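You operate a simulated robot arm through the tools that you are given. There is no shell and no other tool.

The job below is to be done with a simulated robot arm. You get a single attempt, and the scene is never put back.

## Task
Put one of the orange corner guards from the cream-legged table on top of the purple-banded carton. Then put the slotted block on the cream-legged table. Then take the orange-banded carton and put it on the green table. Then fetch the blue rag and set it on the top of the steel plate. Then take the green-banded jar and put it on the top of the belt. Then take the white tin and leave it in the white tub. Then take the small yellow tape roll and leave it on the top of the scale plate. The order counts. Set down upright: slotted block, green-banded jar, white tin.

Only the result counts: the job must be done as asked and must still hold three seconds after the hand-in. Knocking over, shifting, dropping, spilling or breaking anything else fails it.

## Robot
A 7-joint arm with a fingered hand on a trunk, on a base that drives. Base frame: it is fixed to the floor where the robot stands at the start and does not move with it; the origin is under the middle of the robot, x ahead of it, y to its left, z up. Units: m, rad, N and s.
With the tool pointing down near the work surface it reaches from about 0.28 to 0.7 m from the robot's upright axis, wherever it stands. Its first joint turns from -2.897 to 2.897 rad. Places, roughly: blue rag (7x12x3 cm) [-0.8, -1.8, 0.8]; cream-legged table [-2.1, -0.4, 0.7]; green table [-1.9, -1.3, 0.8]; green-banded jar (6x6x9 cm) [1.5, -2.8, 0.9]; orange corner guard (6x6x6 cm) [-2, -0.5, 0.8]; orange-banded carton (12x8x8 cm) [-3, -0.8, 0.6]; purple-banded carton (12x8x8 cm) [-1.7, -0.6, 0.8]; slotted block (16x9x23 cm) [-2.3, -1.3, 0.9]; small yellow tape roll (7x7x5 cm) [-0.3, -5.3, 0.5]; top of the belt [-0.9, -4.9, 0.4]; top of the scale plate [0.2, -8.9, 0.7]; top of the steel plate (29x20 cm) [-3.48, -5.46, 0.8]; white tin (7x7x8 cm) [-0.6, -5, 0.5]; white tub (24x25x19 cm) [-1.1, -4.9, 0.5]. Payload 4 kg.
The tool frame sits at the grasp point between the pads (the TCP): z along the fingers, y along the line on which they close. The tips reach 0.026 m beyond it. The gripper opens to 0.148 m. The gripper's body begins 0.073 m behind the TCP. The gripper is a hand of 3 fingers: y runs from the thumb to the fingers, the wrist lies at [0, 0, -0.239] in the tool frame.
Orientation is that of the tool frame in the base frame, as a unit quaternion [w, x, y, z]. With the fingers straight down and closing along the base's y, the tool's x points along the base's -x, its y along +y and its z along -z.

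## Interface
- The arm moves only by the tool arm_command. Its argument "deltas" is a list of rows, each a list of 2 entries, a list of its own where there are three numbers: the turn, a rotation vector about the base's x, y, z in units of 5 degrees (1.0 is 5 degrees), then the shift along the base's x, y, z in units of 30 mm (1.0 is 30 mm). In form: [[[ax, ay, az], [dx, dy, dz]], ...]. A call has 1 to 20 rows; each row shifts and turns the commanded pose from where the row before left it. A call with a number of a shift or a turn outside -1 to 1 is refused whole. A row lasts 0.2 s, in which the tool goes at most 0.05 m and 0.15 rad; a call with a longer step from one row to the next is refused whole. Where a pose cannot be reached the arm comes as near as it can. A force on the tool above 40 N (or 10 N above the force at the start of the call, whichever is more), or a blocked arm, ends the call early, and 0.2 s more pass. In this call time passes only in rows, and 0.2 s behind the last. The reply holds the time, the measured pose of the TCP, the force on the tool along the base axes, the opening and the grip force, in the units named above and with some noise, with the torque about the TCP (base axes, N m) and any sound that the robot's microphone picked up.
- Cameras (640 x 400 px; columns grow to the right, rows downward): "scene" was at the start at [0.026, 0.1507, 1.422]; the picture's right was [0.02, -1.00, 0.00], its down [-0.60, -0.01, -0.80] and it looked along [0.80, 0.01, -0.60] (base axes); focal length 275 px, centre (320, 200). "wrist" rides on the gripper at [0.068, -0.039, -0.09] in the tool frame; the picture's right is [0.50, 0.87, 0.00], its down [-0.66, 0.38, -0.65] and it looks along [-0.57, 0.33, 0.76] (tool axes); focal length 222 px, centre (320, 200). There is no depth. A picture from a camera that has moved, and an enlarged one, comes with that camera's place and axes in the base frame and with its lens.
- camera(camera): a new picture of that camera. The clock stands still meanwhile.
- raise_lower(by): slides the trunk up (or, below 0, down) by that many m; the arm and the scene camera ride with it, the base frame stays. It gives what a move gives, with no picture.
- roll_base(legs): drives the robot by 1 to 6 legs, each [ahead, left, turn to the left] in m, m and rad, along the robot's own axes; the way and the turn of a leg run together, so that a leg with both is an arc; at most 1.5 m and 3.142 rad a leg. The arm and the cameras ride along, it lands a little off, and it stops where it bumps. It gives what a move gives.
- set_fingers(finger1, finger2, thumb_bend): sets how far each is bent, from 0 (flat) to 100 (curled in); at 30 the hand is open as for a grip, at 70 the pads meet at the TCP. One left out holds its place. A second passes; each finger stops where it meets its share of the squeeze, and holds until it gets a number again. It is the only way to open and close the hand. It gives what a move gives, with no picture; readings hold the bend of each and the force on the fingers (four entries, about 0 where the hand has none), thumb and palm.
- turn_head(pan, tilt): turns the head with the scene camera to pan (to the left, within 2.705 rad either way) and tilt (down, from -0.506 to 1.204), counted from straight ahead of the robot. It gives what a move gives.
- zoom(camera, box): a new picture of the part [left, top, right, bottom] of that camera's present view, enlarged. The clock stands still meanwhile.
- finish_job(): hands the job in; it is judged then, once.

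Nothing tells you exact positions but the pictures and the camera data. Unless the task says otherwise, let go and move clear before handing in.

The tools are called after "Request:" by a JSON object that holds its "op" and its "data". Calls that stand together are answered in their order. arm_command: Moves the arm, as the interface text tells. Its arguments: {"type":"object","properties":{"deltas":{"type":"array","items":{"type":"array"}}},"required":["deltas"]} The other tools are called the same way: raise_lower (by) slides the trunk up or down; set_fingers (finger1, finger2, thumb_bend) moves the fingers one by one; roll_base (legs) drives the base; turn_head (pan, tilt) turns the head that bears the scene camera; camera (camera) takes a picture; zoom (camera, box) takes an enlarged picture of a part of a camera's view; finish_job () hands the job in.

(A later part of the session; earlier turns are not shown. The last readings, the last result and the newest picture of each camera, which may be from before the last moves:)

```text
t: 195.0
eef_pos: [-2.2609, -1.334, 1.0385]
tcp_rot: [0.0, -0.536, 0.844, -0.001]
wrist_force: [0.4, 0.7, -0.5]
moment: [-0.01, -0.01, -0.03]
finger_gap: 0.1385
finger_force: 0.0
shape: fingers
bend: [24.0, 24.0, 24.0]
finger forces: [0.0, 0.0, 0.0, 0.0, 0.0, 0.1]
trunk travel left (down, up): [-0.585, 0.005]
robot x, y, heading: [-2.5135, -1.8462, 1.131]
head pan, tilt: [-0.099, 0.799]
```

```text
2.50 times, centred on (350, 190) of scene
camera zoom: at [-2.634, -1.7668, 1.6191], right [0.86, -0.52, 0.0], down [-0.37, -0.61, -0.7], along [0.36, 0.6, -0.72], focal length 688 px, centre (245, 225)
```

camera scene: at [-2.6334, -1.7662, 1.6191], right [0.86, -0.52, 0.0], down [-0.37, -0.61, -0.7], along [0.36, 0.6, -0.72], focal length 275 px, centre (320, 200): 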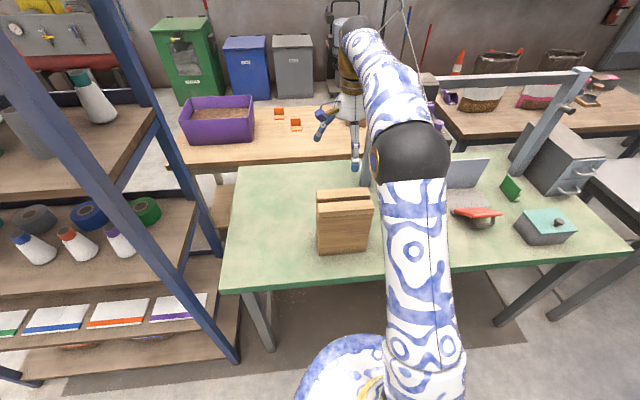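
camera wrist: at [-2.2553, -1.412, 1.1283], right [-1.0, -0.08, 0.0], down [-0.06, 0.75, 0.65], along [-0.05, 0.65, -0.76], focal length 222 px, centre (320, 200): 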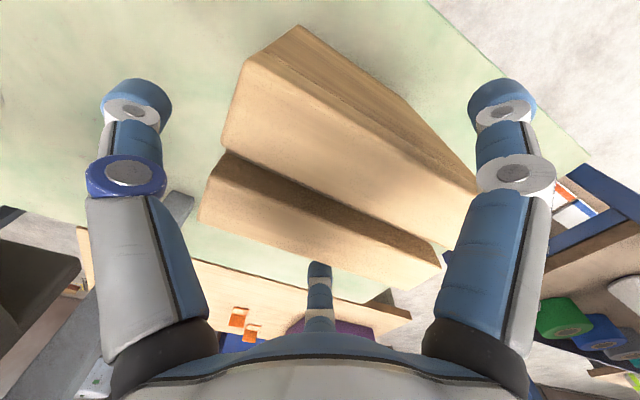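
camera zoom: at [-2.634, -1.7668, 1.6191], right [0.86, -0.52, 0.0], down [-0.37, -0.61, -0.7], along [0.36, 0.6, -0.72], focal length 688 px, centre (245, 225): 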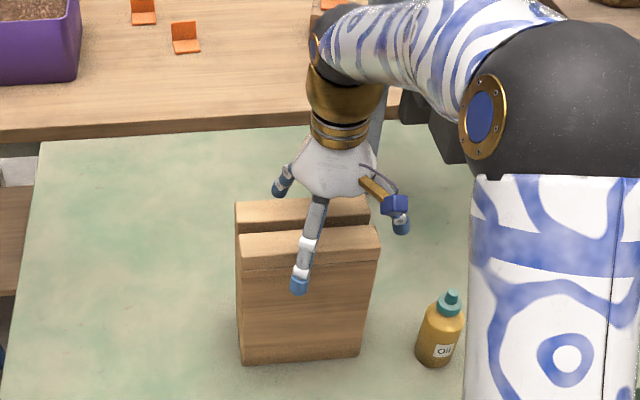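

The block returned exactly to its original spot. I'll go deeper and close again.

Request:
{"op": "arm_command", "data": {"deltas": [[[0, 0, 0], [0, 0, -0.6]], [[0, 0, 0], [0, 0, -0.6]], [[0, 0, 0], [0, 0, 0]]]}}

Request:
{"op": "set_fingers", "data": {"finger1": 55, "finger2": 55, "thumb_bend": 48}}

Request:
{"op": "arm_command", "data": {"deltas": [[[0, 0, 0], [0, 0, 0.1]], [[0, 0, 0], [0, 0, 0.2]], [[0, 0, 0], [0, 0, 0.2]], [[0, 0, 0], [0, 0, 0.2]], [[0, 0, 0], [0, 0, 0]]]}}

Request:
{"op": "camera", "data": {"camera": "wrist"}}

Request:
{"op": "zoom", "data": {"camera": "scene", "box": [270, 110, 430, 270]}}

```text
t: 195.8
eef_pos: [-2.2605, -1.3351, 1.0024]
tcp_rot: [0.0, -0.536, 0.844, 0.0]
wrist_force: [-0.9, 0.2, 0.6]
moment: [-0.03, 0.01, 0.01]
finger_gap: 0.1385
finger_force: 0.7
shape: fingers
bend: [24.0, 24.0, 24.0]
finger forces: [0.1, 0.1, 0.0, 0.1, 0.0, 0.0]
trunk travel left (down, up): [-0.585, 0.005]
robot x, y, heading: [-2.5104, -1.8481, 1.129]
head pan, tilt: [-0.099, 0.799]
```

```text
t: 196.8
eef_pos: [-2.2615, -1.3341, 1.0038]
tcp_rot: [0.0, -0.535, 0.845, 0.001]
wrist_force: [-0.9, 4.7, 16.2]
moment: [-0.14, -0.05, 0.01]
finger_gap: 0.093
finger_force: 33.7
shape: fingers
bend: [35.0, 35.0, 44.0]
finger forces: [24.6, 26.6, 0.0, 0.1, 15.9, 0.0]
trunk travel left (down, up): [-0.585, 0.005]
robot x, y, heading: [-2.5132, -1.8456, 1.125]
head pan, tilt: [-0.099, 0.799]
```

```text
t: 198.0
eef_pos: [-2.2603, -1.3323, 1.0235]
tcp_rot: [0.001, -0.535, 0.845, 0.0]
wrist_force: [0.1, -1.2, -9.3]
moment: [-0.02, -0.14, 0.02]
finger_gap: 0.0824
finger_force: 6.4
shape: fingers
bend: [41.0, 41.0, 45.0]
finger forces: [4.9, 4.2, 0.0, 0.0, 3.9, 0.0]
trunk travel left (down, up): [-0.585, 0.005]
robot x, y, heading: [-2.51, -1.8425, 1.132]
head pan, tilt: [-0.099, 0.799]
```

```text
taken
camera wrist: at [-2.2551, -1.4111, 1.1129], right [-1.0, -0.08, 0.0], down [-0.06, 0.75, 0.65], along [-0.05, 0.65, -0.76], focal length 222 px, centre (320, 200)
```

wrist: 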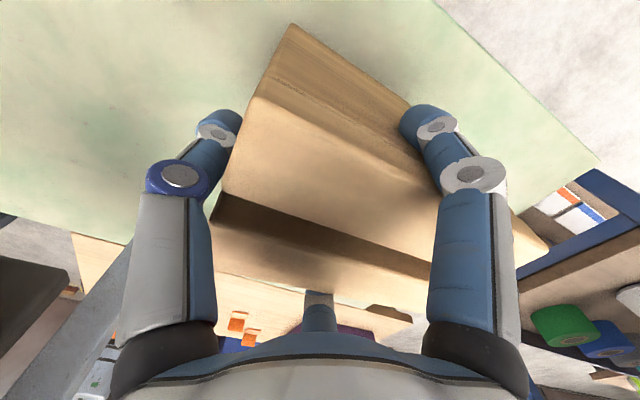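

```text
2.50 times, centred on (350, 190) of scene
camera zoom: at [-2.6335, -1.7662, 1.6191], right [0.86, -0.52, 0.0], down [-0.37, -0.61, -0.7], along [0.36, 0.6, -0.72], focal length 688 px, centre (245, 225)
```

zoom: 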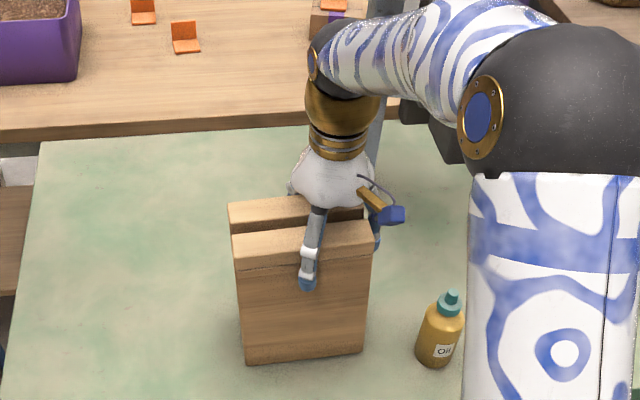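

The deep grip wedged and slid. The near-vertical pad position at about z=1.035 is the right one, and it needs a stronger squeeze command. I'll put the block back down and regrip there with a higher bend command.

Request:
{"op": "arm_command", "data": {"deltas": [[[0, 0, 0], [0, 0, -0.2]], [[0, 0, 0], [0, 0, -0.2]], [[0, 0, 0], [0, 0, 0]]]}}

Request:
{"op": "set_fingers", "data": {"finger1": 26, "finger2": 26, "thumb_bend": 26}}

Request:
{"op": "arm_command", "data": {"deltas": [[[0, 0, 0], [0, 0, 0.4]], [[0, 0, 0], [0, 0, 0.5]], [[0, 0, 0], [0, 0, 0]]]}}

Request:
{"op": "camera", "data": {"camera": "wrist"}}

Request:
{"op": "zoom", "data": {"camera": "scene", "box": [270, 110, 430, 270]}}

```text
t: 198.8
eef_pos: [-2.2588, -1.3351, 1.0129]
tcp_rot: [0.0, -0.535, 0.845, 0.001]
wrist_force: [10.8, -3.8, 13.8]
moment: [0.19, 0.39, -0.01]
finger_gap: 0.0822
finger_force: 11.3
shape: fingers
bend: [41.0, 41.0, 45.0]
finger forces: [7.1, 7.8, 0.1, 0.0, 7.9, 0.0]
trunk travel left (down, up): [-0.585, 0.005]
robot x, y, heading: [-2.5128, -1.8423, 1.122]
head pan, tilt: [-0.099, 0.799]
```

```text
t: 199.8
eef_pos: [-2.2592, -1.3337, 1.0113]
tcp_rot: [0.0, -0.536, 0.845, -0.001]
wrist_force: [-0.3, -0.9, 0.4]
moment: [-0.02, 0.01, -0.01]
finger_gap: 0.1347
finger_force: 0.1
shape: fingers
bend: [26.0, 26.0, 26.0]
finger forces: [0.1, 0.0, 0.1, 0.0, 0.0, 0.0]
trunk travel left (down, up): [-0.585, 0.005]
robot x, y, heading: [-2.5104, -1.8455, 1.124]
head pan, tilt: [-0.099, 0.799]
```

```text
t: 200.6
eef_pos: [-2.2604, -1.3338, 1.0388]
tcp_rot: [0.0, -0.535, 0.845, 0.0]
wrist_force: [0.9, 0.5, 0.0]
moment: [0.01, 0.01, 0.03]
finger_gap: 0.1348
finger_force: 0.1
shape: fingers
bend: [26.0, 26.0, 26.0]
finger forces: [0.0, 0.0, 0.0, 0.1, 0.1, 0.1]
trunk travel left (down, up): [-0.585, 0.005]
robot x, y, heading: [-2.5116, -1.8437, 1.129]
head pan, tilt: [-0.099, 0.799]
```

```text
taken
camera wrist: at [-2.2547, -1.4112, 1.1282], right [-1.0, -0.08, 0.0], down [-0.06, 0.75, 0.65], along [-0.05, 0.65, -0.76], focal length 222 px, centre (320, 200)
```

wrist: 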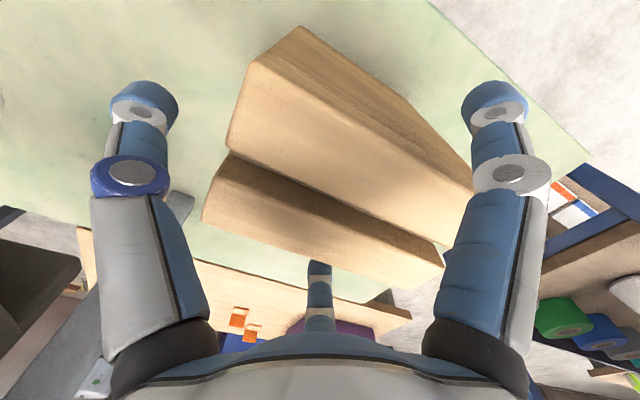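

```text
2.50 times, centred on (350, 190) of scene
camera zoom: at [-2.6339, -1.7668, 1.6191], right [0.86, -0.52, 0.0], down [-0.37, -0.61, -0.7], along [0.36, 0.6, -0.72], focal length 688 px, centre (245, 225)
```

zoom: 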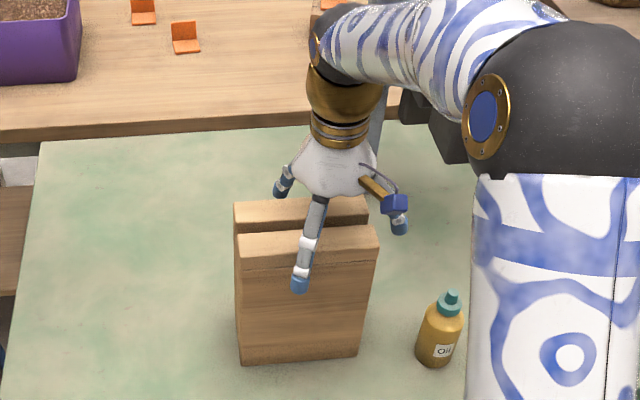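

Request:
{"op": "arm_command", "data": {"deltas": [[[0, 0, 0], [0, 0, -0.27]], [[0, 0, 0], [0, 0, 0]]]}}

Request:
{"op": "set_fingers", "data": {"finger1": 85, "finger2": 85, "thumb_bend": 60}}

Request:
{"op": "zoom", "data": {"camera": "scene", "box": [270, 110, 430, 270]}}

```text
t: 201.2
eef_pos: [-2.2612, -1.3329, 1.031]
tcp_rot: [0.0, -0.535, 0.845, 0.0]
wrist_force: [-0.4, 0.2, -0.3]
moment: [-0.02, -0.02, -0.02]
finger_gap: 0.1347
finger_force: 0.0
shape: fingers
bend: [26.0, 26.0, 26.0]
finger forces: [0.1, 0.1, 0.0, 0.0, 0.0, 0.0]
trunk travel left (down, up): [-0.585, 0.005]
robot x, y, heading: [-2.5104, -1.8438, 1.129]
head pan, tilt: [-0.099, 0.799]
```

```text
t: 202.2
eef_pos: [-2.2598, -1.3343, 1.0316]
tcp_rot: [0.0, -0.534, 0.845, 0.0]
wrist_force: [6.1, -3.3, 2.7]
moment: [-0.22, -0.52, -0.01]
finger_gap: 0.0856
finger_force: 20.6
shape: fingers
bend: [42.0, 43.0, 48.0]
finger forces: [10.3, 10.1, 0.1, 0.0, 20.6, 0.1]
trunk travel left (down, up): [-0.585, 0.005]
robot x, y, heading: [-2.5133, -1.8468, 1.122]
head pan, tilt: [-0.099, 0.799]
```

```text
2.50 times, centred on (350, 190) of scene
camera zoom: at [-2.6332, -1.7676, 1.6192], right [0.86, -0.52, 0.0], down [-0.37, -0.61, -0.7], along [0.36, 0.6, -0.72], focal length 688 px, centre (245, 225)
```

zoom: 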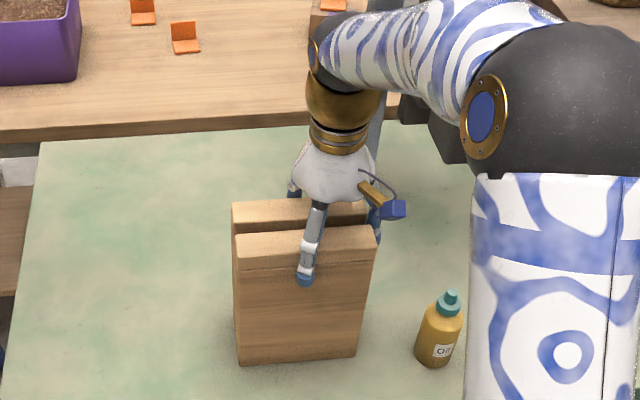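

The squeeze is at its limit now (10+10 N against 20 N). I'll lift a few centimetres and test whether the hold is firm.

Request:
{"op": "arm_command", "data": {"deltas": [[[0, 0, 0], [0, 0, 0.15]], [[0, 0, 0], [0, 0, 0.25]], [[0, 0, 0], [0, 0, 0.3]], [[0, 0, 0], [0, 0, 0.3]], [[0, 0, 0], [0, 0, 0]]]}}

Request:
{"op": "camera", "data": {"camera": "wrist"}}

Request:
{"op": "zoom", "data": {"camera": "scene", "box": [270, 110, 430, 270]}}

```text
t: 203.4
eef_pos: [-2.2602, -1.3322, 1.0597]
tcp_rot: [0.0, -0.535, 0.845, 0.0]
wrist_force: [-0.5, -0.9, -11.8]
moment: [-0.13, -0.32, 0.02]
finger_gap: 0.069
finger_force: 12.1
shape: fingers
bend: [43.0, 44.0, 54.0]
finger forces: [8.7, 8.7, 0.0, 0.1, 6.9, 0.0]
trunk travel left (down, up): [-0.585, 0.005]
robot x, y, heading: [-2.5112, -1.8436, 1.125]
head pan, tilt: [-0.099, 0.799]
```

```text
taken
camera wrist: at [-2.2548, -1.4109, 1.1497], right [-1.0, -0.08, 0.0], down [-0.06, 0.75, 0.65], along [-0.05, 0.65, -0.76], focal length 222 px, centre (320, 200)
```

wrist: 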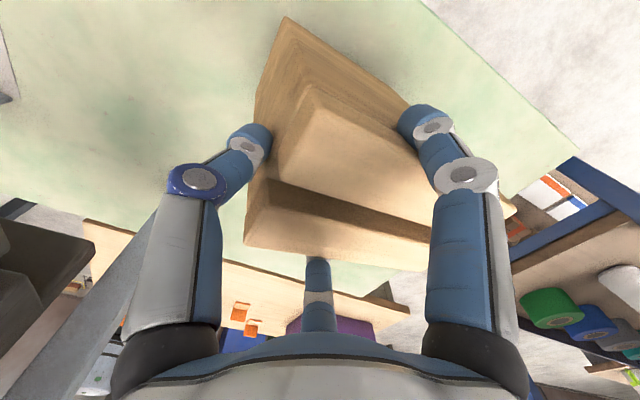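

```text
2.50 times, centred on (350, 190) of scene
camera zoom: at [-2.6335, -1.7657, 1.6191], right [0.86, -0.52, 0.0], down [-0.37, -0.61, -0.7], along [0.36, 0.6, -0.72], focal length 688 px, centre (245, 225)
```

zoom: 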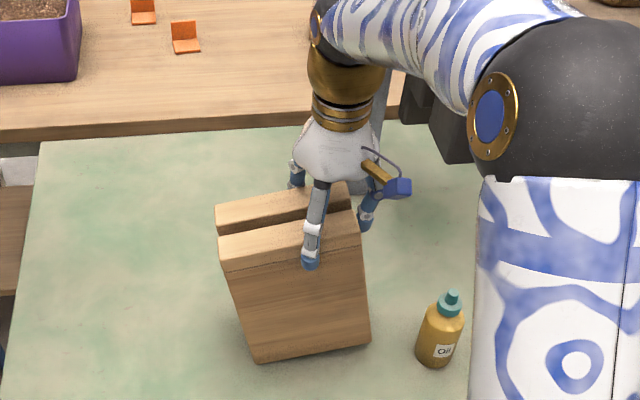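

Request:
{"op": "arm_command", "data": {"deltas": [[[0, 0, 0], [0, 0, 0.4]], [[0, 0, 0], [0, 0, 0.4]], [[0, 0, 0], [0, 0, 0]]]}}

Request:
{"op": "camera", "data": {"camera": "wrist"}}

Request:
{"op": "zoom", "data": {"camera": "scene", "box": [270, 110, 430, 270]}}

```text
t: 204.2
eef_pos: [-2.26, -1.3337, 1.084]
tcp_rot: [0.0, -0.535, 0.845, 0.0]
wrist_force: [-0.5, -0.3, -12.0]
moment: [-0.15, -0.32, -0.03]
finger_gap: 0.0685
finger_force: 11.4
shape: fingers
bend: [43.0, 44.0, 54.0]
finger forces: [8.7, 8.4, 0.0, 0.0, 6.5, 0.0]
trunk travel left (down, up): [-0.585, 0.005]
robot x, y, heading: [-2.5117, -1.8441, 1.127]
head pan, tilt: [-0.099, 0.799]
```

```text
taken
camera wrist: at [-2.255, -1.4109, 1.1737], right [-1.0, -0.08, 0.0], down [-0.06, 0.75, 0.65], along [-0.05, 0.65, -0.76], focal length 222 px, centre (320, 200)
```

wrist: 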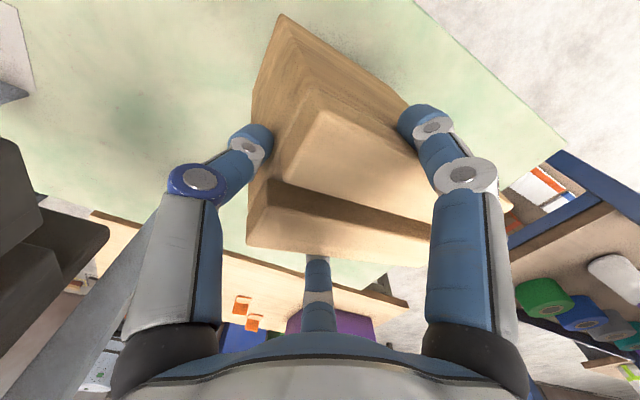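

```text
2.50 times, centred on (350, 190) of scene
camera zoom: at [-2.6335, -1.7658, 1.6191], right [0.86, -0.52, 0.0], down [-0.37, -0.61, -0.7], along [0.36, 0.6, -0.72], focal length 688 px, centre (245, 225)
```

zoom: 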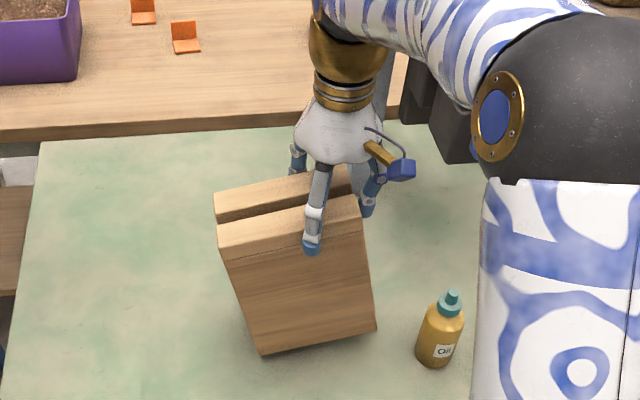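

The block is fully off the table at 12 N (about 1.2 kg), but it swings about the two finger contacts. The opposed grasp, thumb against two fingers on the wide faces, keeps it from tilting, and at the shallower height its pads should be nearly straight. I'll set it down and regrip that way.

Request:
{"op": "arm_command", "data": {"deltas": [[[0, 0, 0], [0, 0, -0.5]], [[0, 0, 0], [0, 0, -0.5]], [[0, 0, 0], [0, 0, -0.4]], [[0, 0, 0], [0, 0, 0]]]}}

Request:
{"op": "zoom", "data": {"camera": "scene", "box": [270, 110, 430, 270]}}

```text
t: 205.2
eef_pos: [-2.2607, -1.3341, 1.0421]
tcp_rot: [0.0, -0.535, 0.845, 0.001]
wrist_force: [5.2, -2.6, 7.2]
moment: [0.11, 0.3, -0.02]
finger_gap: 0.0677
finger_force: 13.5
shape: fingers
bend: [44.0, 45.0, 53.0]
finger forces: [9.3, 9.2, 0.0, 0.1, 8.7, 0.1]
trunk travel left (down, up): [-0.585, 0.005]
robot x, y, heading: [-2.5136, -1.8449, 1.124]
head pan, tilt: [-0.099, 0.799]
```

```text
2.50 times, centred on (350, 190) of scene
camera zoom: at [-2.6331, -1.7679, 1.6192], right [0.86, -0.52, 0.0], down [-0.37, -0.61, -0.7], along [0.36, 0.6, -0.72], focal length 688 px, centre (245, 225)
```

zoom: 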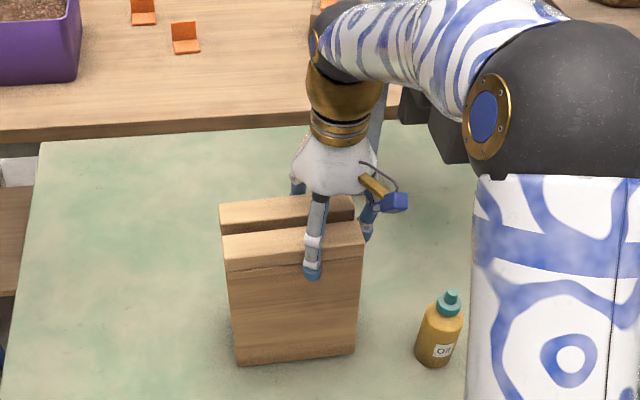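

Request:
{"op": "arm_command", "data": {"deltas": [[[0, 0, 0], [0, 0, -0.15]], [[0, 0, 0], [0, 0, 0]]]}}

Request:
{"op": "set_fingers", "data": {"finger1": 36, "finger2": 36, "thumb_bend": 40}}

Request:
{"op": "set_fingers", "data": {"finger1": 22, "finger2": 22, "thumb_bend": 22}}

Request:
{"op": "arm_command", "data": {"deltas": [[[0, 0, 0], [0, 0, 0.5]], [[0, 0, 0], [0, 0, 1]], [[0, 0, 0], [0, 0, 1]], [[0, 0, 0], [0, 0, 1]]]}}

Request:
{"op": "zoom", "data": {"camera": "wrist", "box": [220, 10, 460, 210]}}

Request:
{"op": "zoom", "data": {"camera": "scene", "box": [270, 110, 430, 270]}}

```text
t: 205.8
eef_pos: [-2.2606, -1.334, 1.0376]
tcp_rot: [0.0, -0.534, 0.845, -0.001]
wrist_force: [5.7, -1.9, 7.2]
moment: [0.15, 0.3, -0.01]
finger_gap: 0.0679
finger_force: 13.1
shape: fingers
bend: [44.0, 45.0, 53.0]
finger forces: [9.1, 9.2, 0.1, 0.0, 8.7, 0.0]
trunk travel left (down, up): [-0.585, 0.005]
robot x, y, heading: [-2.5134, -1.8436, 1.126]
head pan, tilt: [-0.099, 0.799]
```

```text
t: 206.8
eef_pos: [-2.2601, -1.3329, 1.0381]
tcp_rot: [-0.001, -0.535, 0.845, 0.0]
wrist_force: [-0.6, 0.1, 0.0]
moment: [-0.02, -0.01, -0.01]
finger_gap: 0.1014
finger_force: 0.0
shape: fingers
bend: [36.0, 36.0, 40.0]
finger forces: [0.1, 0.0, 0.1, 0.0, 0.0, 0.0]
trunk travel left (down, up): [-0.585, 0.005]
robot x, y, heading: [-2.5142, -1.8432, 1.13]
head pan, tilt: [-0.099, 0.799]
```

```text
t: 207.8
eef_pos: [-2.2607, -1.3327, 1.0377]
tcp_rot: [0.0, -0.535, 0.845, 0.0]
wrist_force: [0.2, 0.0, -0.4]
moment: [0.01, 0.0, 0.03]
finger_gap: 0.1425
finger_force: 0.1
shape: fingers
bend: [22.0, 22.0, 22.0]
finger forces: [0.0, 0.0, 0.0, 0.0, 0.0, 0.1]
trunk travel left (down, up): [-0.585, 0.005]
robot x, y, heading: [-2.5132, -1.8443, 1.126]
head pan, tilt: [-0.099, 0.799]
```

```text
t: 208.8
eef_pos: [-2.2611, -1.3343, 1.1409]
tcp_rot: [0.0, -0.535, 0.845, -0.001]
wrist_force: [0.1, -0.5, -0.3]
moment: [-0.03, 0.02, 0.01]
finger_gap: 0.1427
finger_force: 0.0
shape: fingers
bend: [22.0, 22.0, 22.0]
finger forces: [0.1, 0.1, 0.0, 0.1, 0.0, 0.1]
trunk travel left (down, up): [-0.585, 0.005]
robot x, y, heading: [-2.5125, -1.8439, 1.129]
head pan, tilt: [-0.099, 0.799]
```

```text
2.00 times, centred on (340, 110) of wrist
camera zoom: at [-2.2555, -1.412, 1.2325], right [-1.0, -0.08, 0.0], down [-0.06, 0.75, 0.65], along [-0.05, 0.65, -0.76], focal length 444 px, centre (280, 380)
```

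zoom: 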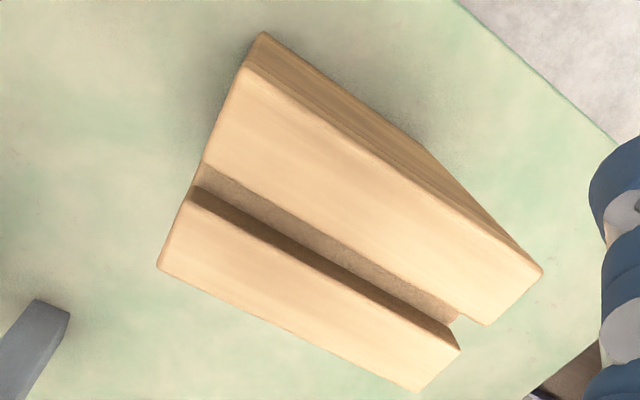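

```text
2.50 times, centred on (350, 190) of scene
camera zoom: at [-2.634, -1.767, 1.6191], right [0.86, -0.52, 0.0], down [-0.37, -0.61, -0.7], along [0.36, 0.6, -0.72], focal length 688 px, centre (245, 225)
```

zoom: 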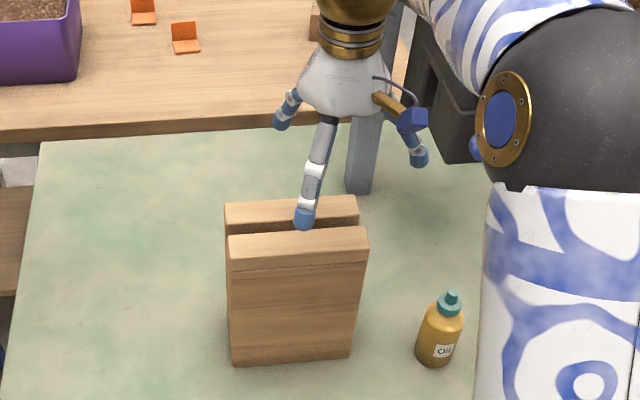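

Request:
{"op": "arm_command", "data": {"deltas": [[[0, 0, -0.95], [-0.0546, 0.0544, 0]], [[0, 0, -0.95], [-0.0546, 0.0544, 0]], [[0, 0, -0.95], [-0.0546, 0.0544, 0]], [[0, 0, -0.95], [-0.0546, 0.0544, 0]], [[0, 0, -0.95], [-0.0546, 0.0544, 0]], [[0, 0, -0.95], [-0.0546, 0.0544, 0]], [[0, 0, -0.95], [-0.0546, 0.0544, 0]], [[0, 0, -0.95], [-0.0546, 0.0544, 0]], [[0, 0, -0.95], [-0.0546, 0.0544, 0]], [[0, 0, -0.95], [-0.0546, 0.0544, 0]], [[0, 0, -0.95], [-0.0546, 0.0544, 0]], [[0, 0, -0.95], [-0.0546, 0.0544, 0]], [[0, 0, -0.95], [-0.0546, 0.0544, 0]], [[0, 0, -0.95], [-0.0546, 0.0544, 0]], [[0, 0, -0.95], [-0.0546, 0.0544, 0]], [[0, 0, -0.95], [-0.0546, 0.0544, 0]], [[0, 0, -0.95], [-0.0546, 0.0544, 0]], [[0, 0, -0.95], [-0.0546, 0.0544, 0]], [[0, 0, -0.95], [-0.0546, 0.0544, 0]]]}}

Request:
{"op": "camera", "data": {"camera": "wrist"}}

```text
t: 212.8
eef_pos: [-2.2916, -1.3024, 1.1425]
tcp_rot: [0.0, 0.222, 0.975, 0.001]
wrist_force: [0.4, -0.6, 0.7]
moment: [0.01, 0.0, 0.0]
finger_gap: 0.1425
finger_force: 0.0
shape: fingers
bend: [22.0, 22.0, 22.0]
finger forces: [0.0, 0.1, 0.1, 0.0, 0.0, 0.0]
trunk travel left (down, up): [-0.585, 0.005]
robot x, y, heading: [-2.5136, -1.8444, 1.124]
head pan, tilt: [-0.099, 0.799]
```

```text
taken
camera wrist: at [-2.3697, -1.309, 1.2327], right [-0.07, 1.0, 0.0], down [0.75, 0.06, 0.65], along [0.65, 0.05, -0.76], focal length 222 px, centre (320, 200)
```

wrist: 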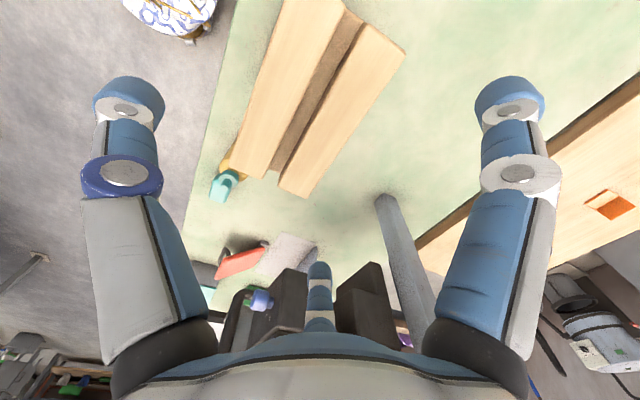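

Request:
{"op": "arm_command", "data": {"deltas": [[[0, 0, 0], [0, 0, -1]], [[0, 0, 0], [0, 0, -1]], [[0, 0, 0], [0, 0, -1]], [[0, 0, 0], [0, 0, -0.6]], [[0, 0, 0], [0, 0, 0]]]}}

Request:
{"op": "set_fingers", "data": {"finger1": 50, "finger2": 50, "thumb_bend": 50}}

Request:
{"op": "camera", "data": {"camera": "wrist"}}

Request:
{"op": "zoom", "data": {"camera": "scene", "box": [270, 110, 430, 270]}}

```text
t: 214.0
eef_pos: [-2.2907, -1.3038, 1.0347]
tcp_rot: [0.0, 0.221, 0.975, 0.001]
wrist_force: [0.4, -0.8, 1.2]
moment: [-0.01, 0.0, 0.0]
finger_gap: 0.1428
finger_force: 0.0
shape: fingers
bend: [22.0, 22.0, 22.0]
finger forces: [0.0, 0.0, 0.0, 0.0, 0.0, 0.0]
trunk travel left (down, up): [-0.585, 0.005]
robot x, y, heading: [-2.5128, -1.8424, 1.128]
head pan, tilt: [-0.099, 0.799]
```

```text
t: 215.0
eef_pos: [-2.2914, -1.3038, 1.0353]
tcp_rot: [0.001, 0.221, 0.975, 0.0]
wrist_force: [-0.3, -0.6, 5.3]
moment: [0.08, -0.06, -0.03]
finger_gap: 0.1028
finger_force: 26.4
shape: fingers
bend: [39.0, 38.0, 42.0]
finger forces: [12.8, 13.0, 0.1, 0.0, 26.5, 0.0]
trunk travel left (down, up): [-0.585, 0.005]
robot x, y, heading: [-2.5099, -1.8473, 1.127]
head pan, tilt: [-0.099, 0.799]
```

```text
taken
camera wrist: at [-2.3696, -1.3098, 1.125], right [-0.08, 1.0, 0.0], down [0.75, 0.06, 0.65], along [0.65, 0.05, -0.76], focal length 222 px, centre (320, 200)
```

wrist: 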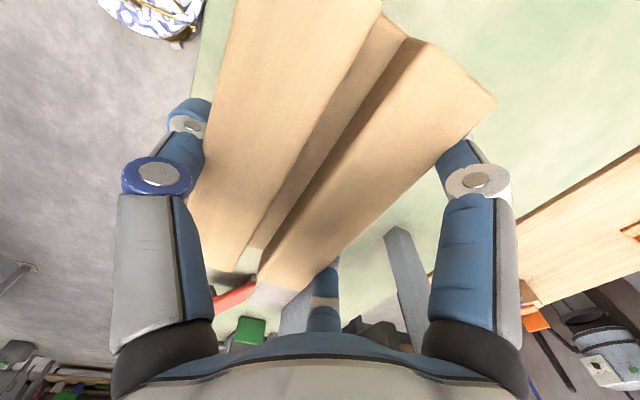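

```text
2.50 times, centred on (350, 190) of scene
camera zoom: at [-2.6343, -1.7676, 1.6192], right [0.86, -0.52, 0.0], down [-0.37, -0.61, -0.7], along [0.36, 0.6, -0.72], focal length 688 px, centre (245, 225)
```

zoom: 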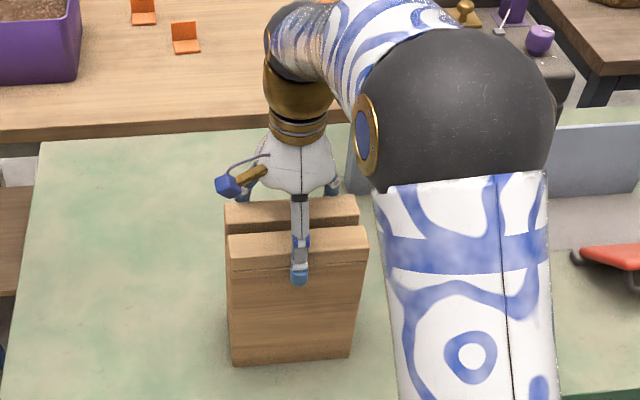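

This grip is balanced: 13+13 N against 26 N, square to the faces. I'll tighten slightly and lift.

Request:
{"op": "set_fingers", "data": {"finger1": 56, "finger2": 56, "thumb_bend": 56}}

Request:
{"op": "arm_command", "data": {"deltas": [[[0, 0, 0], [0, 0, 0.1]], [[0, 0, 0], [0, 0, 0.2]], [[0, 0, 0], [0, 0, 0.3]], [[0, 0, 0], [0, 0, 0.4]], [[0, 0, 0], [0, 0, 0]]]}}

Request:
{"op": "camera", "data": {"camera": "wrist"}}

Request:
{"op": "zoom", "data": {"camera": "scene", "box": [270, 110, 430, 270]}}

```text
t: 216.0
eef_pos: [-2.2911, -1.3036, 1.0339]
tcp_rot: [0.0, 0.222, 0.975, 0.0]
wrist_force: [-1.7, -3.8, 5.8]
moment: [0.03, -0.02, 0.02]
finger_gap: 0.1015
finger_force: 32.2
shape: fingers
bend: [38.0, 38.0, 46.0]
finger forces: [15.1, 15.4, 0.0, 0.0, 33.4, 0.0]
trunk travel left (down, up): [-0.585, 0.005]
robot x, y, heading: [-2.511, -1.8429, 1.129]
head pan, tilt: [-0.099, 0.799]
```

```text
t: 217.2
eef_pos: [-2.2899, -1.3009, 1.0631]
tcp_rot: [-0.001, 0.221, 0.975, -0.001]
wrist_force: [0.8, 0.5, -10.9]
moment: [0.15, -0.03, 0.04]
finger_gap: 0.1011
finger_force: 30.7
shape: fingers
bend: [38.0, 38.0, 46.0]
finger forces: [15.1, 15.0, 0.1, 0.0, 31.2, 0.0]
trunk travel left (down, up): [-0.585, 0.005]
robot x, y, heading: [-2.5114, -1.8442, 1.127]
head pan, tilt: [-0.099, 0.799]
```

```text
taken
camera wrist: at [-2.3695, -1.3087, 1.1538], right [-0.08, 1.0, 0.0], down [0.75, 0.06, 0.65], along [0.65, 0.05, -0.76], focal length 222 px, centre (320, 200)
```

wrist: 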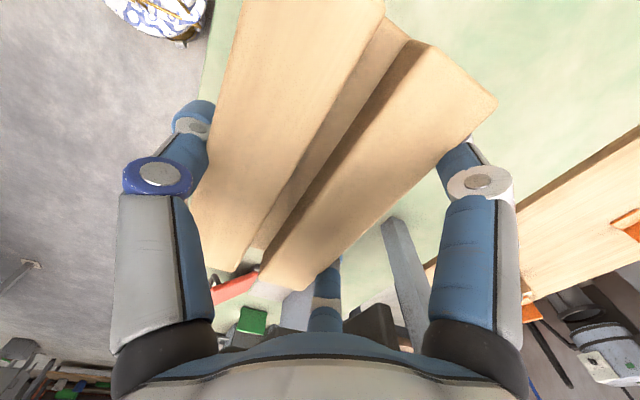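

```text
2.50 times, centred on (350, 190) of scene
camera zoom: at [-2.6335, -1.7657, 1.6191], right [0.86, -0.52, 0.0], down [-0.37, -0.61, -0.7], along [0.36, 0.6, -0.72], focal length 688 px, centre (245, 225)
```

zoom: 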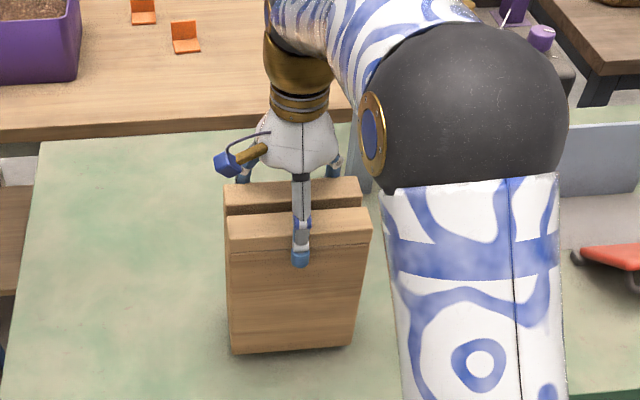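

The block is held firmly with no tilt. I'll lift to travel height and bring it in close.

Request:
{"op": "arm_command", "data": {"deltas": [[[0, 0, 0], [0, 0, 0.6]], [[0, 0, 0], [0, 0, 0.8]], [[0, 0, 0], [0, 0, 0.8]], [[0, 0, 0], [0, 0, 0.8]], [[0, 0, 0], [0, 0, 0.8]], [[0, 0, 0], [0, 0, 0.8]], [[0, 0, 0], [0, 0, 0.4]]]}}

Request:
{"op": "arm_command", "data": {"deltas": [[[0, 0, 0], [-0.2, -0.42, 0]], [[0, 0, 0], [-0.33, -0.69, 0]], [[0, 0, 0], [-0.33, -0.69, 0]], [[0, 0, 0], [-0.33, -0.69, 0]], [[0, 0, 0], [-0.33, -0.69, 0]], [[0, 0, 0], [-0.33, -0.69, 0]], [[0, 0, 0], [-0.33, -0.69, 0]], [[0, 0, 0], [-0.2, -0.42, 0]]]}}

Request:
{"op": "camera", "data": {"camera": "wrist"}}

Request:
{"op": "camera", "data": {"camera": "scene"}}

```text
t: 218.8
eef_pos: [-2.2913, -1.3032, 1.2149]
tcp_rot: [0.0, 0.221, 0.975, -0.001]
wrist_force: [0.6, -0.3, -11.7]
moment: [0.12, -0.05, 0.03]
finger_gap: 0.1012
finger_force: 31.1
shape: fingers
bend: [38.0, 38.0, 46.0]
finger forces: [15.1, 14.9, 0.0, 0.1, 30.9, 0.0]
trunk travel left (down, up): [-0.585, 0.005]
robot x, y, heading: [-2.5131, -1.8462, 1.129]
head pan, tilt: [-0.099, 0.799]
```

```text
t: 220.6
eef_pos: [-2.363, -1.4518, 1.2146]
tcp_rot: [0.0, 0.222, 0.975, 0.0]
wrist_force: [0.7, -0.7, -11.9]
moment: [0.18, -0.05, 0.02]
finger_gap: 0.1009
finger_force: 29.6
shape: fingers
bend: [39.0, 38.0, 46.0]
finger forces: [14.8, 14.6, 0.0, 0.0, 30.6, 0.0]
trunk travel left (down, up): [-0.585, 0.005]
robot x, y, heading: [-2.5148, -1.8492, 1.128]
head pan, tilt: [-0.099, 0.799]
```

```text
taken
camera wrist: at [-2.4414, -1.4585, 1.3041], right [-0.08, 1.0, 0.0], down [0.75, 0.06, 0.65], along [0.65, 0.05, -0.76], focal length 222 px, centre (320, 200)
```

wrist: 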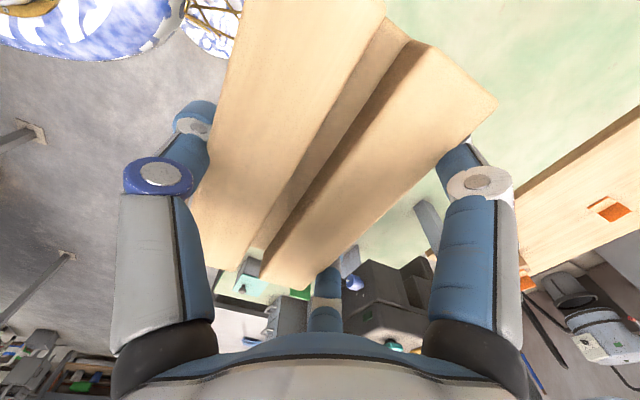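

```text
taken
camera scene: at [-2.6339, -1.7664, 1.6191], right [0.86, -0.52, 0.0], down [-0.37, -0.61, -0.7], along [0.36, 0.6, -0.72], focal length 275 px, centre (320, 200)
```

scene: 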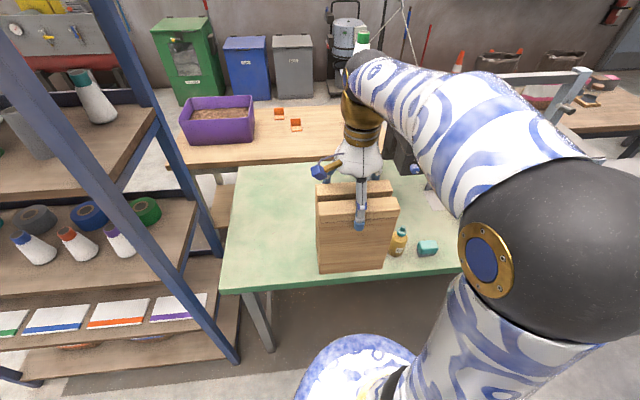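

The hold is steady. I'll drive back east along the corridor the way I came.

Request:
{"op": "roll_base", "data": {"legs": [[-0.1, -0.7, 0], [-0.04, -0.78, 0], [-0.02, -1.08, 0]]}}

Request:
{"op": "camera", "data": {"camera": "wrist"}}

Request:
{"op": "turn_head", "data": {"pan": -0.6, "tilt": 0.6}}

Request:
{"op": "camera", "data": {"camera": "scene"}}

```text
t: 233.4
eef_pos: [-0.1229, -2.6962, 1.2144]
tcp_rot: [0.0, 0.219, 0.976, 0.0]
wrist_force: [0.8, 0.3, -11.8]
moment: [0.15, -0.07, -0.01]
finger_gap: 0.1008
finger_force: 29.7
shape: fingers
bend: [39.0, 38.0, 46.0]
finger forces: [14.9, 14.6, 0.0, 0.0, 30.5, 0.0]
trunk travel left (down, up): [-0.585, 0.005]
robot x, y, heading: [-0.2699, -3.0932, 1.13]
head pan, tilt: [-0.099, 0.799]
```

```text
taken
camera wrist: at [-0.2027, -2.7026, 1.3041], right [-0.08, 1.0, 0.0], down [0.75, 0.06, 0.65], along [0.65, 0.05, -0.76], focal length 222 px, centre (320, 200)
```

wrist: 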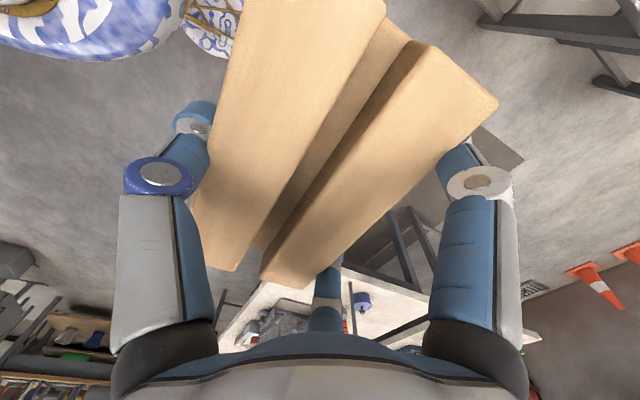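

```text
t: 234.3
eef_pos: [-0.1253, -2.6964, 1.2132]
tcp_rot: [-0.001, 0.219, 0.976, 0.0]
wrist_force: [-0.3, -0.2, -10.7]
moment: [0.12, -0.06, 0.0]
finger_gap: 0.1005
finger_force: 30.0
shape: fingers
bend: [39.0, 38.0, 46.0]
finger forces: [14.8, 14.7, 0.0, 0.0, 30.5, 0.0]
trunk travel left (down, up): [-0.585, 0.005]
robot x, y, heading: [-0.2723, -3.0928, 1.13]
head pan, tilt: [-0.6, 0.6]
```

```text
taken
camera scene: at [-0.3593, -3.0358, 1.6359], right [0.51, -0.86, 0.0], down [-0.49, -0.29, -0.82], along [0.71, 0.42, -0.57], focal length 275 px, centre (320, 200)
```

scene: 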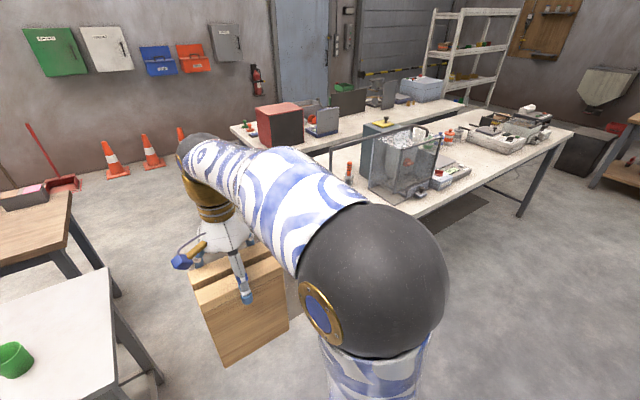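

Request:
{"op": "roll_base", "data": {"legs": [[0.65, -0.105, 0], [0.71, 0.015, 0], [0.92, 0.435, 0], [0.632, 0.84, 0]]}}

Request:
{"op": "camera", "data": {"camera": "wrist"}}

Request:
{"op": "camera", "data": {"camera": "scene"}}

```text
t: 251.4
eef_pos: [-0.0058, 0.446, 1.2137]
tcp_rot: [0.001, 0.211, 0.977, -0.001]
wrist_force: [-0.1, 0.1, -12.9]
moment: [0.17, -0.05, -0.02]
finger_gap: 0.1005
finger_force: 30.4
shape: fingers
bend: [39.0, 38.0, 46.0]
finger forces: [14.8, 14.6, 0.0, 0.0, 30.5, 0.0]
trunk travel left (down, up): [-0.585, 0.005]
robot x, y, heading: [-0.1491, 0.0506, 1.15]
head pan, tilt: [-0.6, 0.6]
```

```text
taken
camera wrist: at [-0.0845, 0.438, 1.3039], right [-0.1, 0.99, 0.0], down [0.75, 0.08, 0.65], along [0.65, 0.06, -0.76], focal length 222 px, centre (320, 200)
```

wrist: 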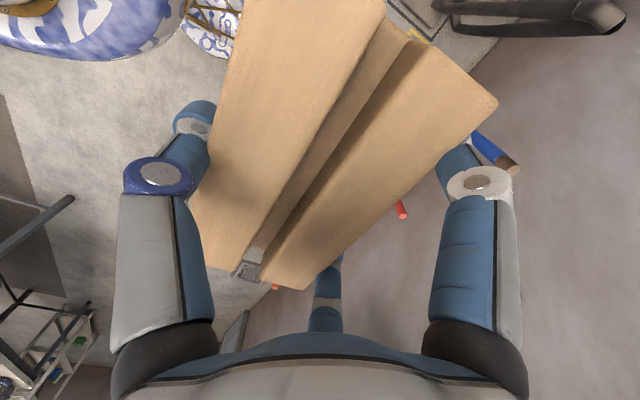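

```text
taken
camera scene: at [-0.2349, 0.102, 1.6359], right [0.52, -0.85, 0.0], down [-0.48, -0.3, -0.82], along [0.7, 0.43, -0.57], focal length 275 px, centre (320, 200)
```

scene: 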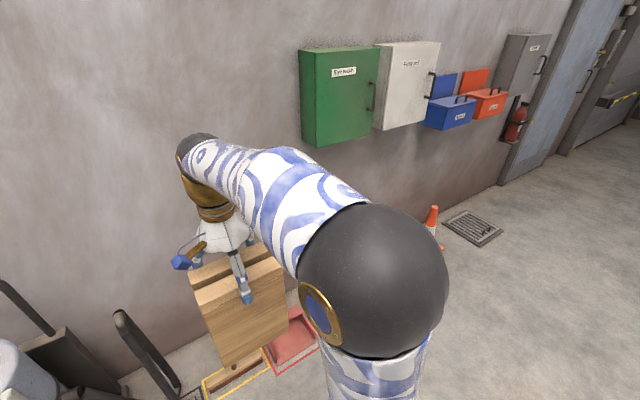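

The wall with the trolley and broom handles is close ahead. I'll back off a bit, then turn right so the block sweeps over open floor.

Request:
{"op": "roll_base", "data": {"legs": [[-0.183, -0.082, 0], [0, 0, -1.6], [0, 0, -1.58]]}}

Request:
{"op": "turn_head", "data": {"pan": -0.6, "tilt": 0.6}}

Request:
{"op": "camera", "data": {"camera": "scene"}}

Request:
{"op": "camera", "data": {"camera": "wrist"}}

```text
t: 260.8
eef_pos: [-0.3075, -0.5376, 1.2145]
tcp_rot: [-0.001, 0.972, -0.236, 0.0]
wrist_force: [-0.4, -0.3, -12.5]
moment: [-0.14, 0.06, -0.01]
finger_gap: 0.0997
finger_force: 28.7
shape: fingers
bend: [39.0, 38.0, 46.0]
finger forces: [13.9, 13.7, 0.0, 0.0, 28.6, 0.0]
trunk travel left (down, up): [-0.585, 0.005]
robot x, y, heading: [-0.1477, -0.1513, -2.043]
head pan, tilt: [-0.6, 0.6]
```

```text
t: 261.4
eef_pos: [-0.308, -0.5367, 1.2134]
tcp_rot: [-0.001, 0.972, -0.235, 0.0]
wrist_force: [-0.7, 0.0, -12.2]
moment: [-0.17, 0.02, 0.02]
finger_gap: 0.0998
finger_force: 28.6
shape: fingers
bend: [39.0, 38.0, 46.0]
finger forces: [14.1, 13.9, 0.0, 0.0, 28.9, 0.0]
trunk travel left (down, up): [-0.585, 0.005]
robot x, y, heading: [-0.1486, -0.1513, -2.042]
head pan, tilt: [-0.6, 0.6]
```

```text
taken
camera scene: at [-0.0632, -0.2095, 1.636], right [-0.48, 0.88, 0.0], down [0.5, 0.27, -0.82], along [-0.72, -0.39, -0.57], focal length 275 px, centre (320, 200)
```

scene: 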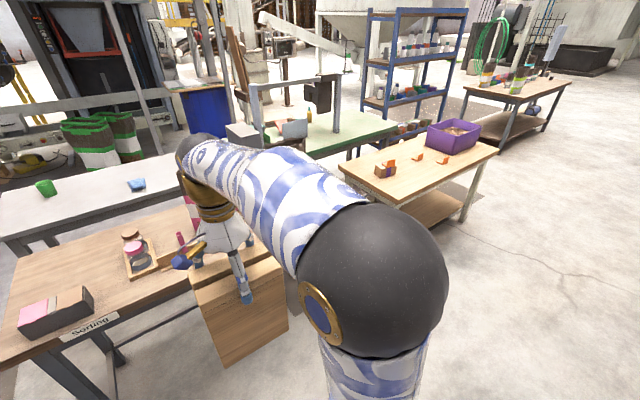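

```text
taken
camera wrist: at [-0.2305, -0.5345, 1.3037], right [0.05, -1.0, 0.0], down [-0.76, -0.04, 0.65], along [-0.65, -0.03, -0.76], focal length 222 px, centre (320, 200)
```

wrist: 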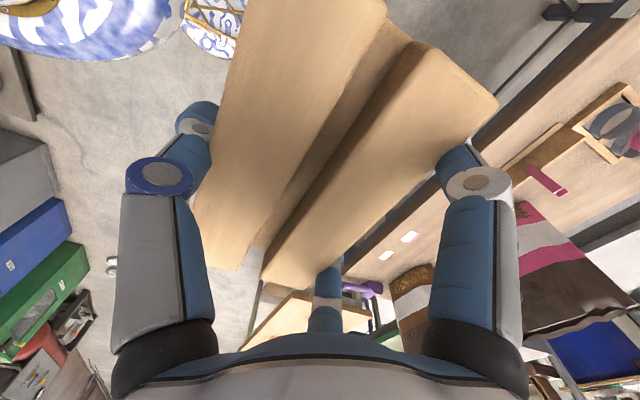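

Request:
{"op": "roll_base", "data": {"legs": [[0.2, -0.68, 0], [0.198, -0.676, 0]]}}

Request:
{"op": "turn_head", "data": {"pan": -0.1, "tilt": 0.85}}

Request:
{"op": "camera", "data": {"camera": "scene"}}

Request:
{"op": "camera", "data": {"camera": "wrist"}}

```text
t: 268.7
eef_pos: [-1.7024, -0.2779, 1.2134]
tcp_rot: [-0.001, 0.972, -0.235, 0.0]
wrist_force: [0.6, -0.8, -11.9]
moment: [-0.13, 0.03, -0.01]
finger_gap: 0.0995
finger_force: 29.2
shape: fingers
bend: [39.0, 38.0, 46.0]
finger forces: [14.0, 14.2, 0.0, 0.1, 29.1, 0.1]
trunk travel left (down, up): [-0.585, 0.005]
robot x, y, heading: [-1.5412, 0.1071, -2.048]
head pan, tilt: [-0.6, 0.6]
```

```text
t: 269.6
eef_pos: [-1.7012, -0.2796, 1.2136]
tcp_rot: [-0.002, 0.972, -0.235, 0.0]
wrist_force: [-0.5, 0.0, -11.7]
moment: [-0.16, 0.03, 0.02]
finger_gap: 0.0995
finger_force: 28.9
shape: fingers
bend: [39.0, 38.0, 46.0]
finger forces: [14.1, 14.0, 0.0, 0.0, 29.2, 0.0]
trunk travel left (down, up): [-0.585, 0.005]
robot x, y, heading: [-1.5433, 0.1098, -2.044]
head pan, tilt: [-0.099, 0.85]
```

```text
taken
camera scene: at [-1.4225, 0.0259, 1.6151], right [-0.84, 0.54, 0.0], down [0.41, 0.63, -0.66], along [-0.36, -0.56, -0.75], focal length 275 px, centre (320, 200)
```

scene: 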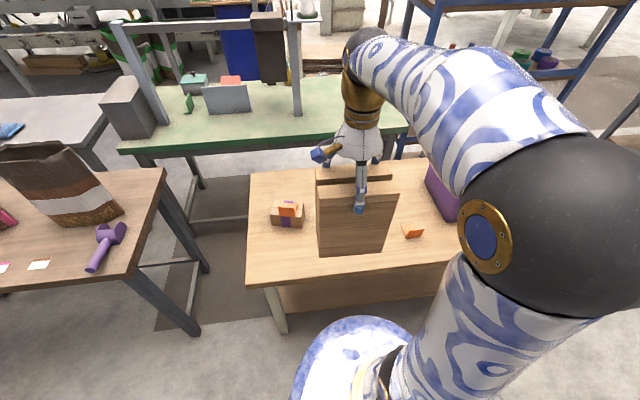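

```text
taken
camera wrist: at [-1.6248, -0.2758, 1.3038], right [0.05, -1.0, 0.0], down [-0.76, -0.04, 0.65], along [-0.65, -0.03, -0.76], focal length 222 px, centre (320, 200)
```

wrist: 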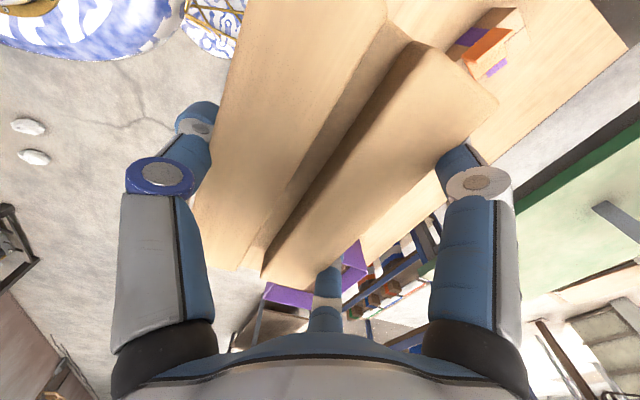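

The guard is still in place on the purple carton. I'll move the block over the free spot near (-1.78,-0.39) and lower it.

Request:
{"op": "arm_command", "data": {"deltas": [[[0, 0, 0], [-0.3, -0.45, 0]], [[0, 0, 0], [-0.5, -0.73, 0]], [[0, 0, 0], [-0.5, -0.73, 0]], [[0, 0, 0], [-0.5, -0.73, 0]], [[0, 0, 0], [-0.5, -0.73, 0]], [[0, 0, 0], [-0.4, -0.6, 0]], [[0, 0, 0], [-0.18, -0.26, 0]]]}}

Request:
{"op": "arm_command", "data": {"deltas": [[[0, 0, 0], [0, 0, -0.5]], [[0, 0, 0], [0, 0, -0.8]], [[0, 0, 0], [0, 0, -0.8]], [[0, 0, 0], [0, 0, -0.8]], [[0, 0, 0], [0, 0, -0.8]], [[0, 0, 0], [0, 0, -0.8]], [[0, 0, 0], [0, 0, -0.8]], [[0, 0, 0], [0, 0, -0.8]], [[0, 0, 0], [0, 0, -0.5]]]}}

Request:
{"op": "camera", "data": {"camera": "scene"}}

Request:
{"op": "camera", "data": {"camera": "wrist"}}

```text
t: 271.2
eef_pos: [-1.7894, -0.4061, 1.2139]
tcp_rot: [-0.001, 0.972, -0.235, 0.0]
wrist_force: [0.3, -0.8, -11.1]
moment: [-0.17, 0.07, -0.02]
finger_gap: 0.0994
finger_force: 28.8
shape: fingers
bend: [39.0, 39.0, 46.0]
finger forces: [14.4, 14.1, 0.1, 0.0, 29.2, 0.1]
trunk travel left (down, up): [-0.585, 0.005]
robot x, y, heading: [-1.5407, 0.1069, -2.044]
head pan, tilt: [-0.099, 0.85]
```

```text
t: 273.2
eef_pos: [-1.7895, -0.406, 1.0159]
tcp_rot: [0.0, 0.972, -0.236, 0.0]
wrist_force: [0.0, -0.8, -11.4]
moment: [-0.16, 0.09, 0.03]
finger_gap: 0.0995
finger_force: 28.6
shape: fingers
bend: [39.0, 39.0, 46.0]
finger forces: [14.3, 14.1, 0.1, 0.0, 29.5, 0.0]
trunk travel left (down, up): [-0.585, 0.005]
robot x, y, heading: [-1.5397, 0.1111, -2.042]
head pan, tilt: [-0.099, 0.85]
```

```text
taken
camera scene: at [-1.4227, 0.0254, 1.6151], right [-0.84, 0.54, 0.0], down [0.41, 0.63, -0.66], along [-0.36, -0.55, -0.75], focal length 275 px, centre (320, 200)
```

scene: 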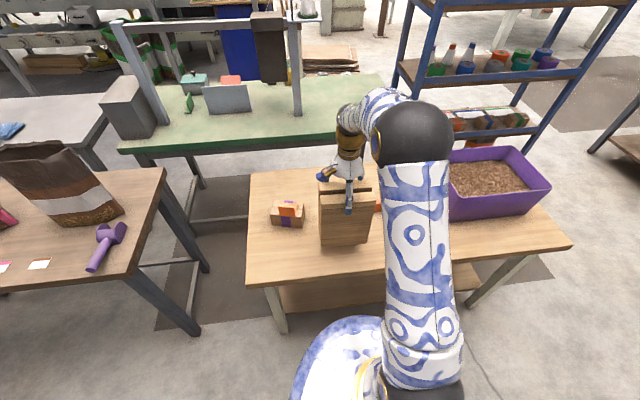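

```text
taken
camera wrist: at [-1.7123, -0.4031, 1.1055], right [0.05, -1.0, 0.0], down [-0.76, -0.04, 0.65], along [-0.65, -0.03, -0.76], focal length 222 px, centre (320, 200)
```

wrist: 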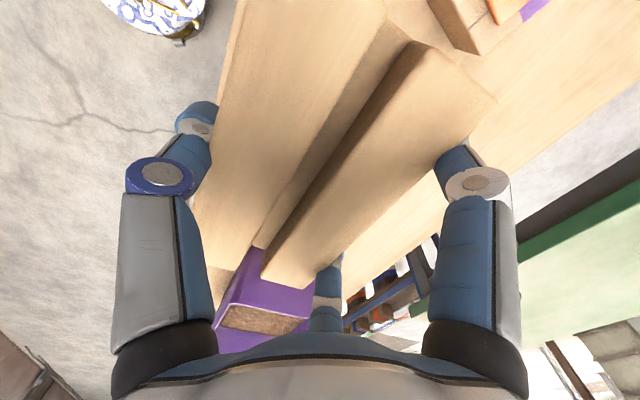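

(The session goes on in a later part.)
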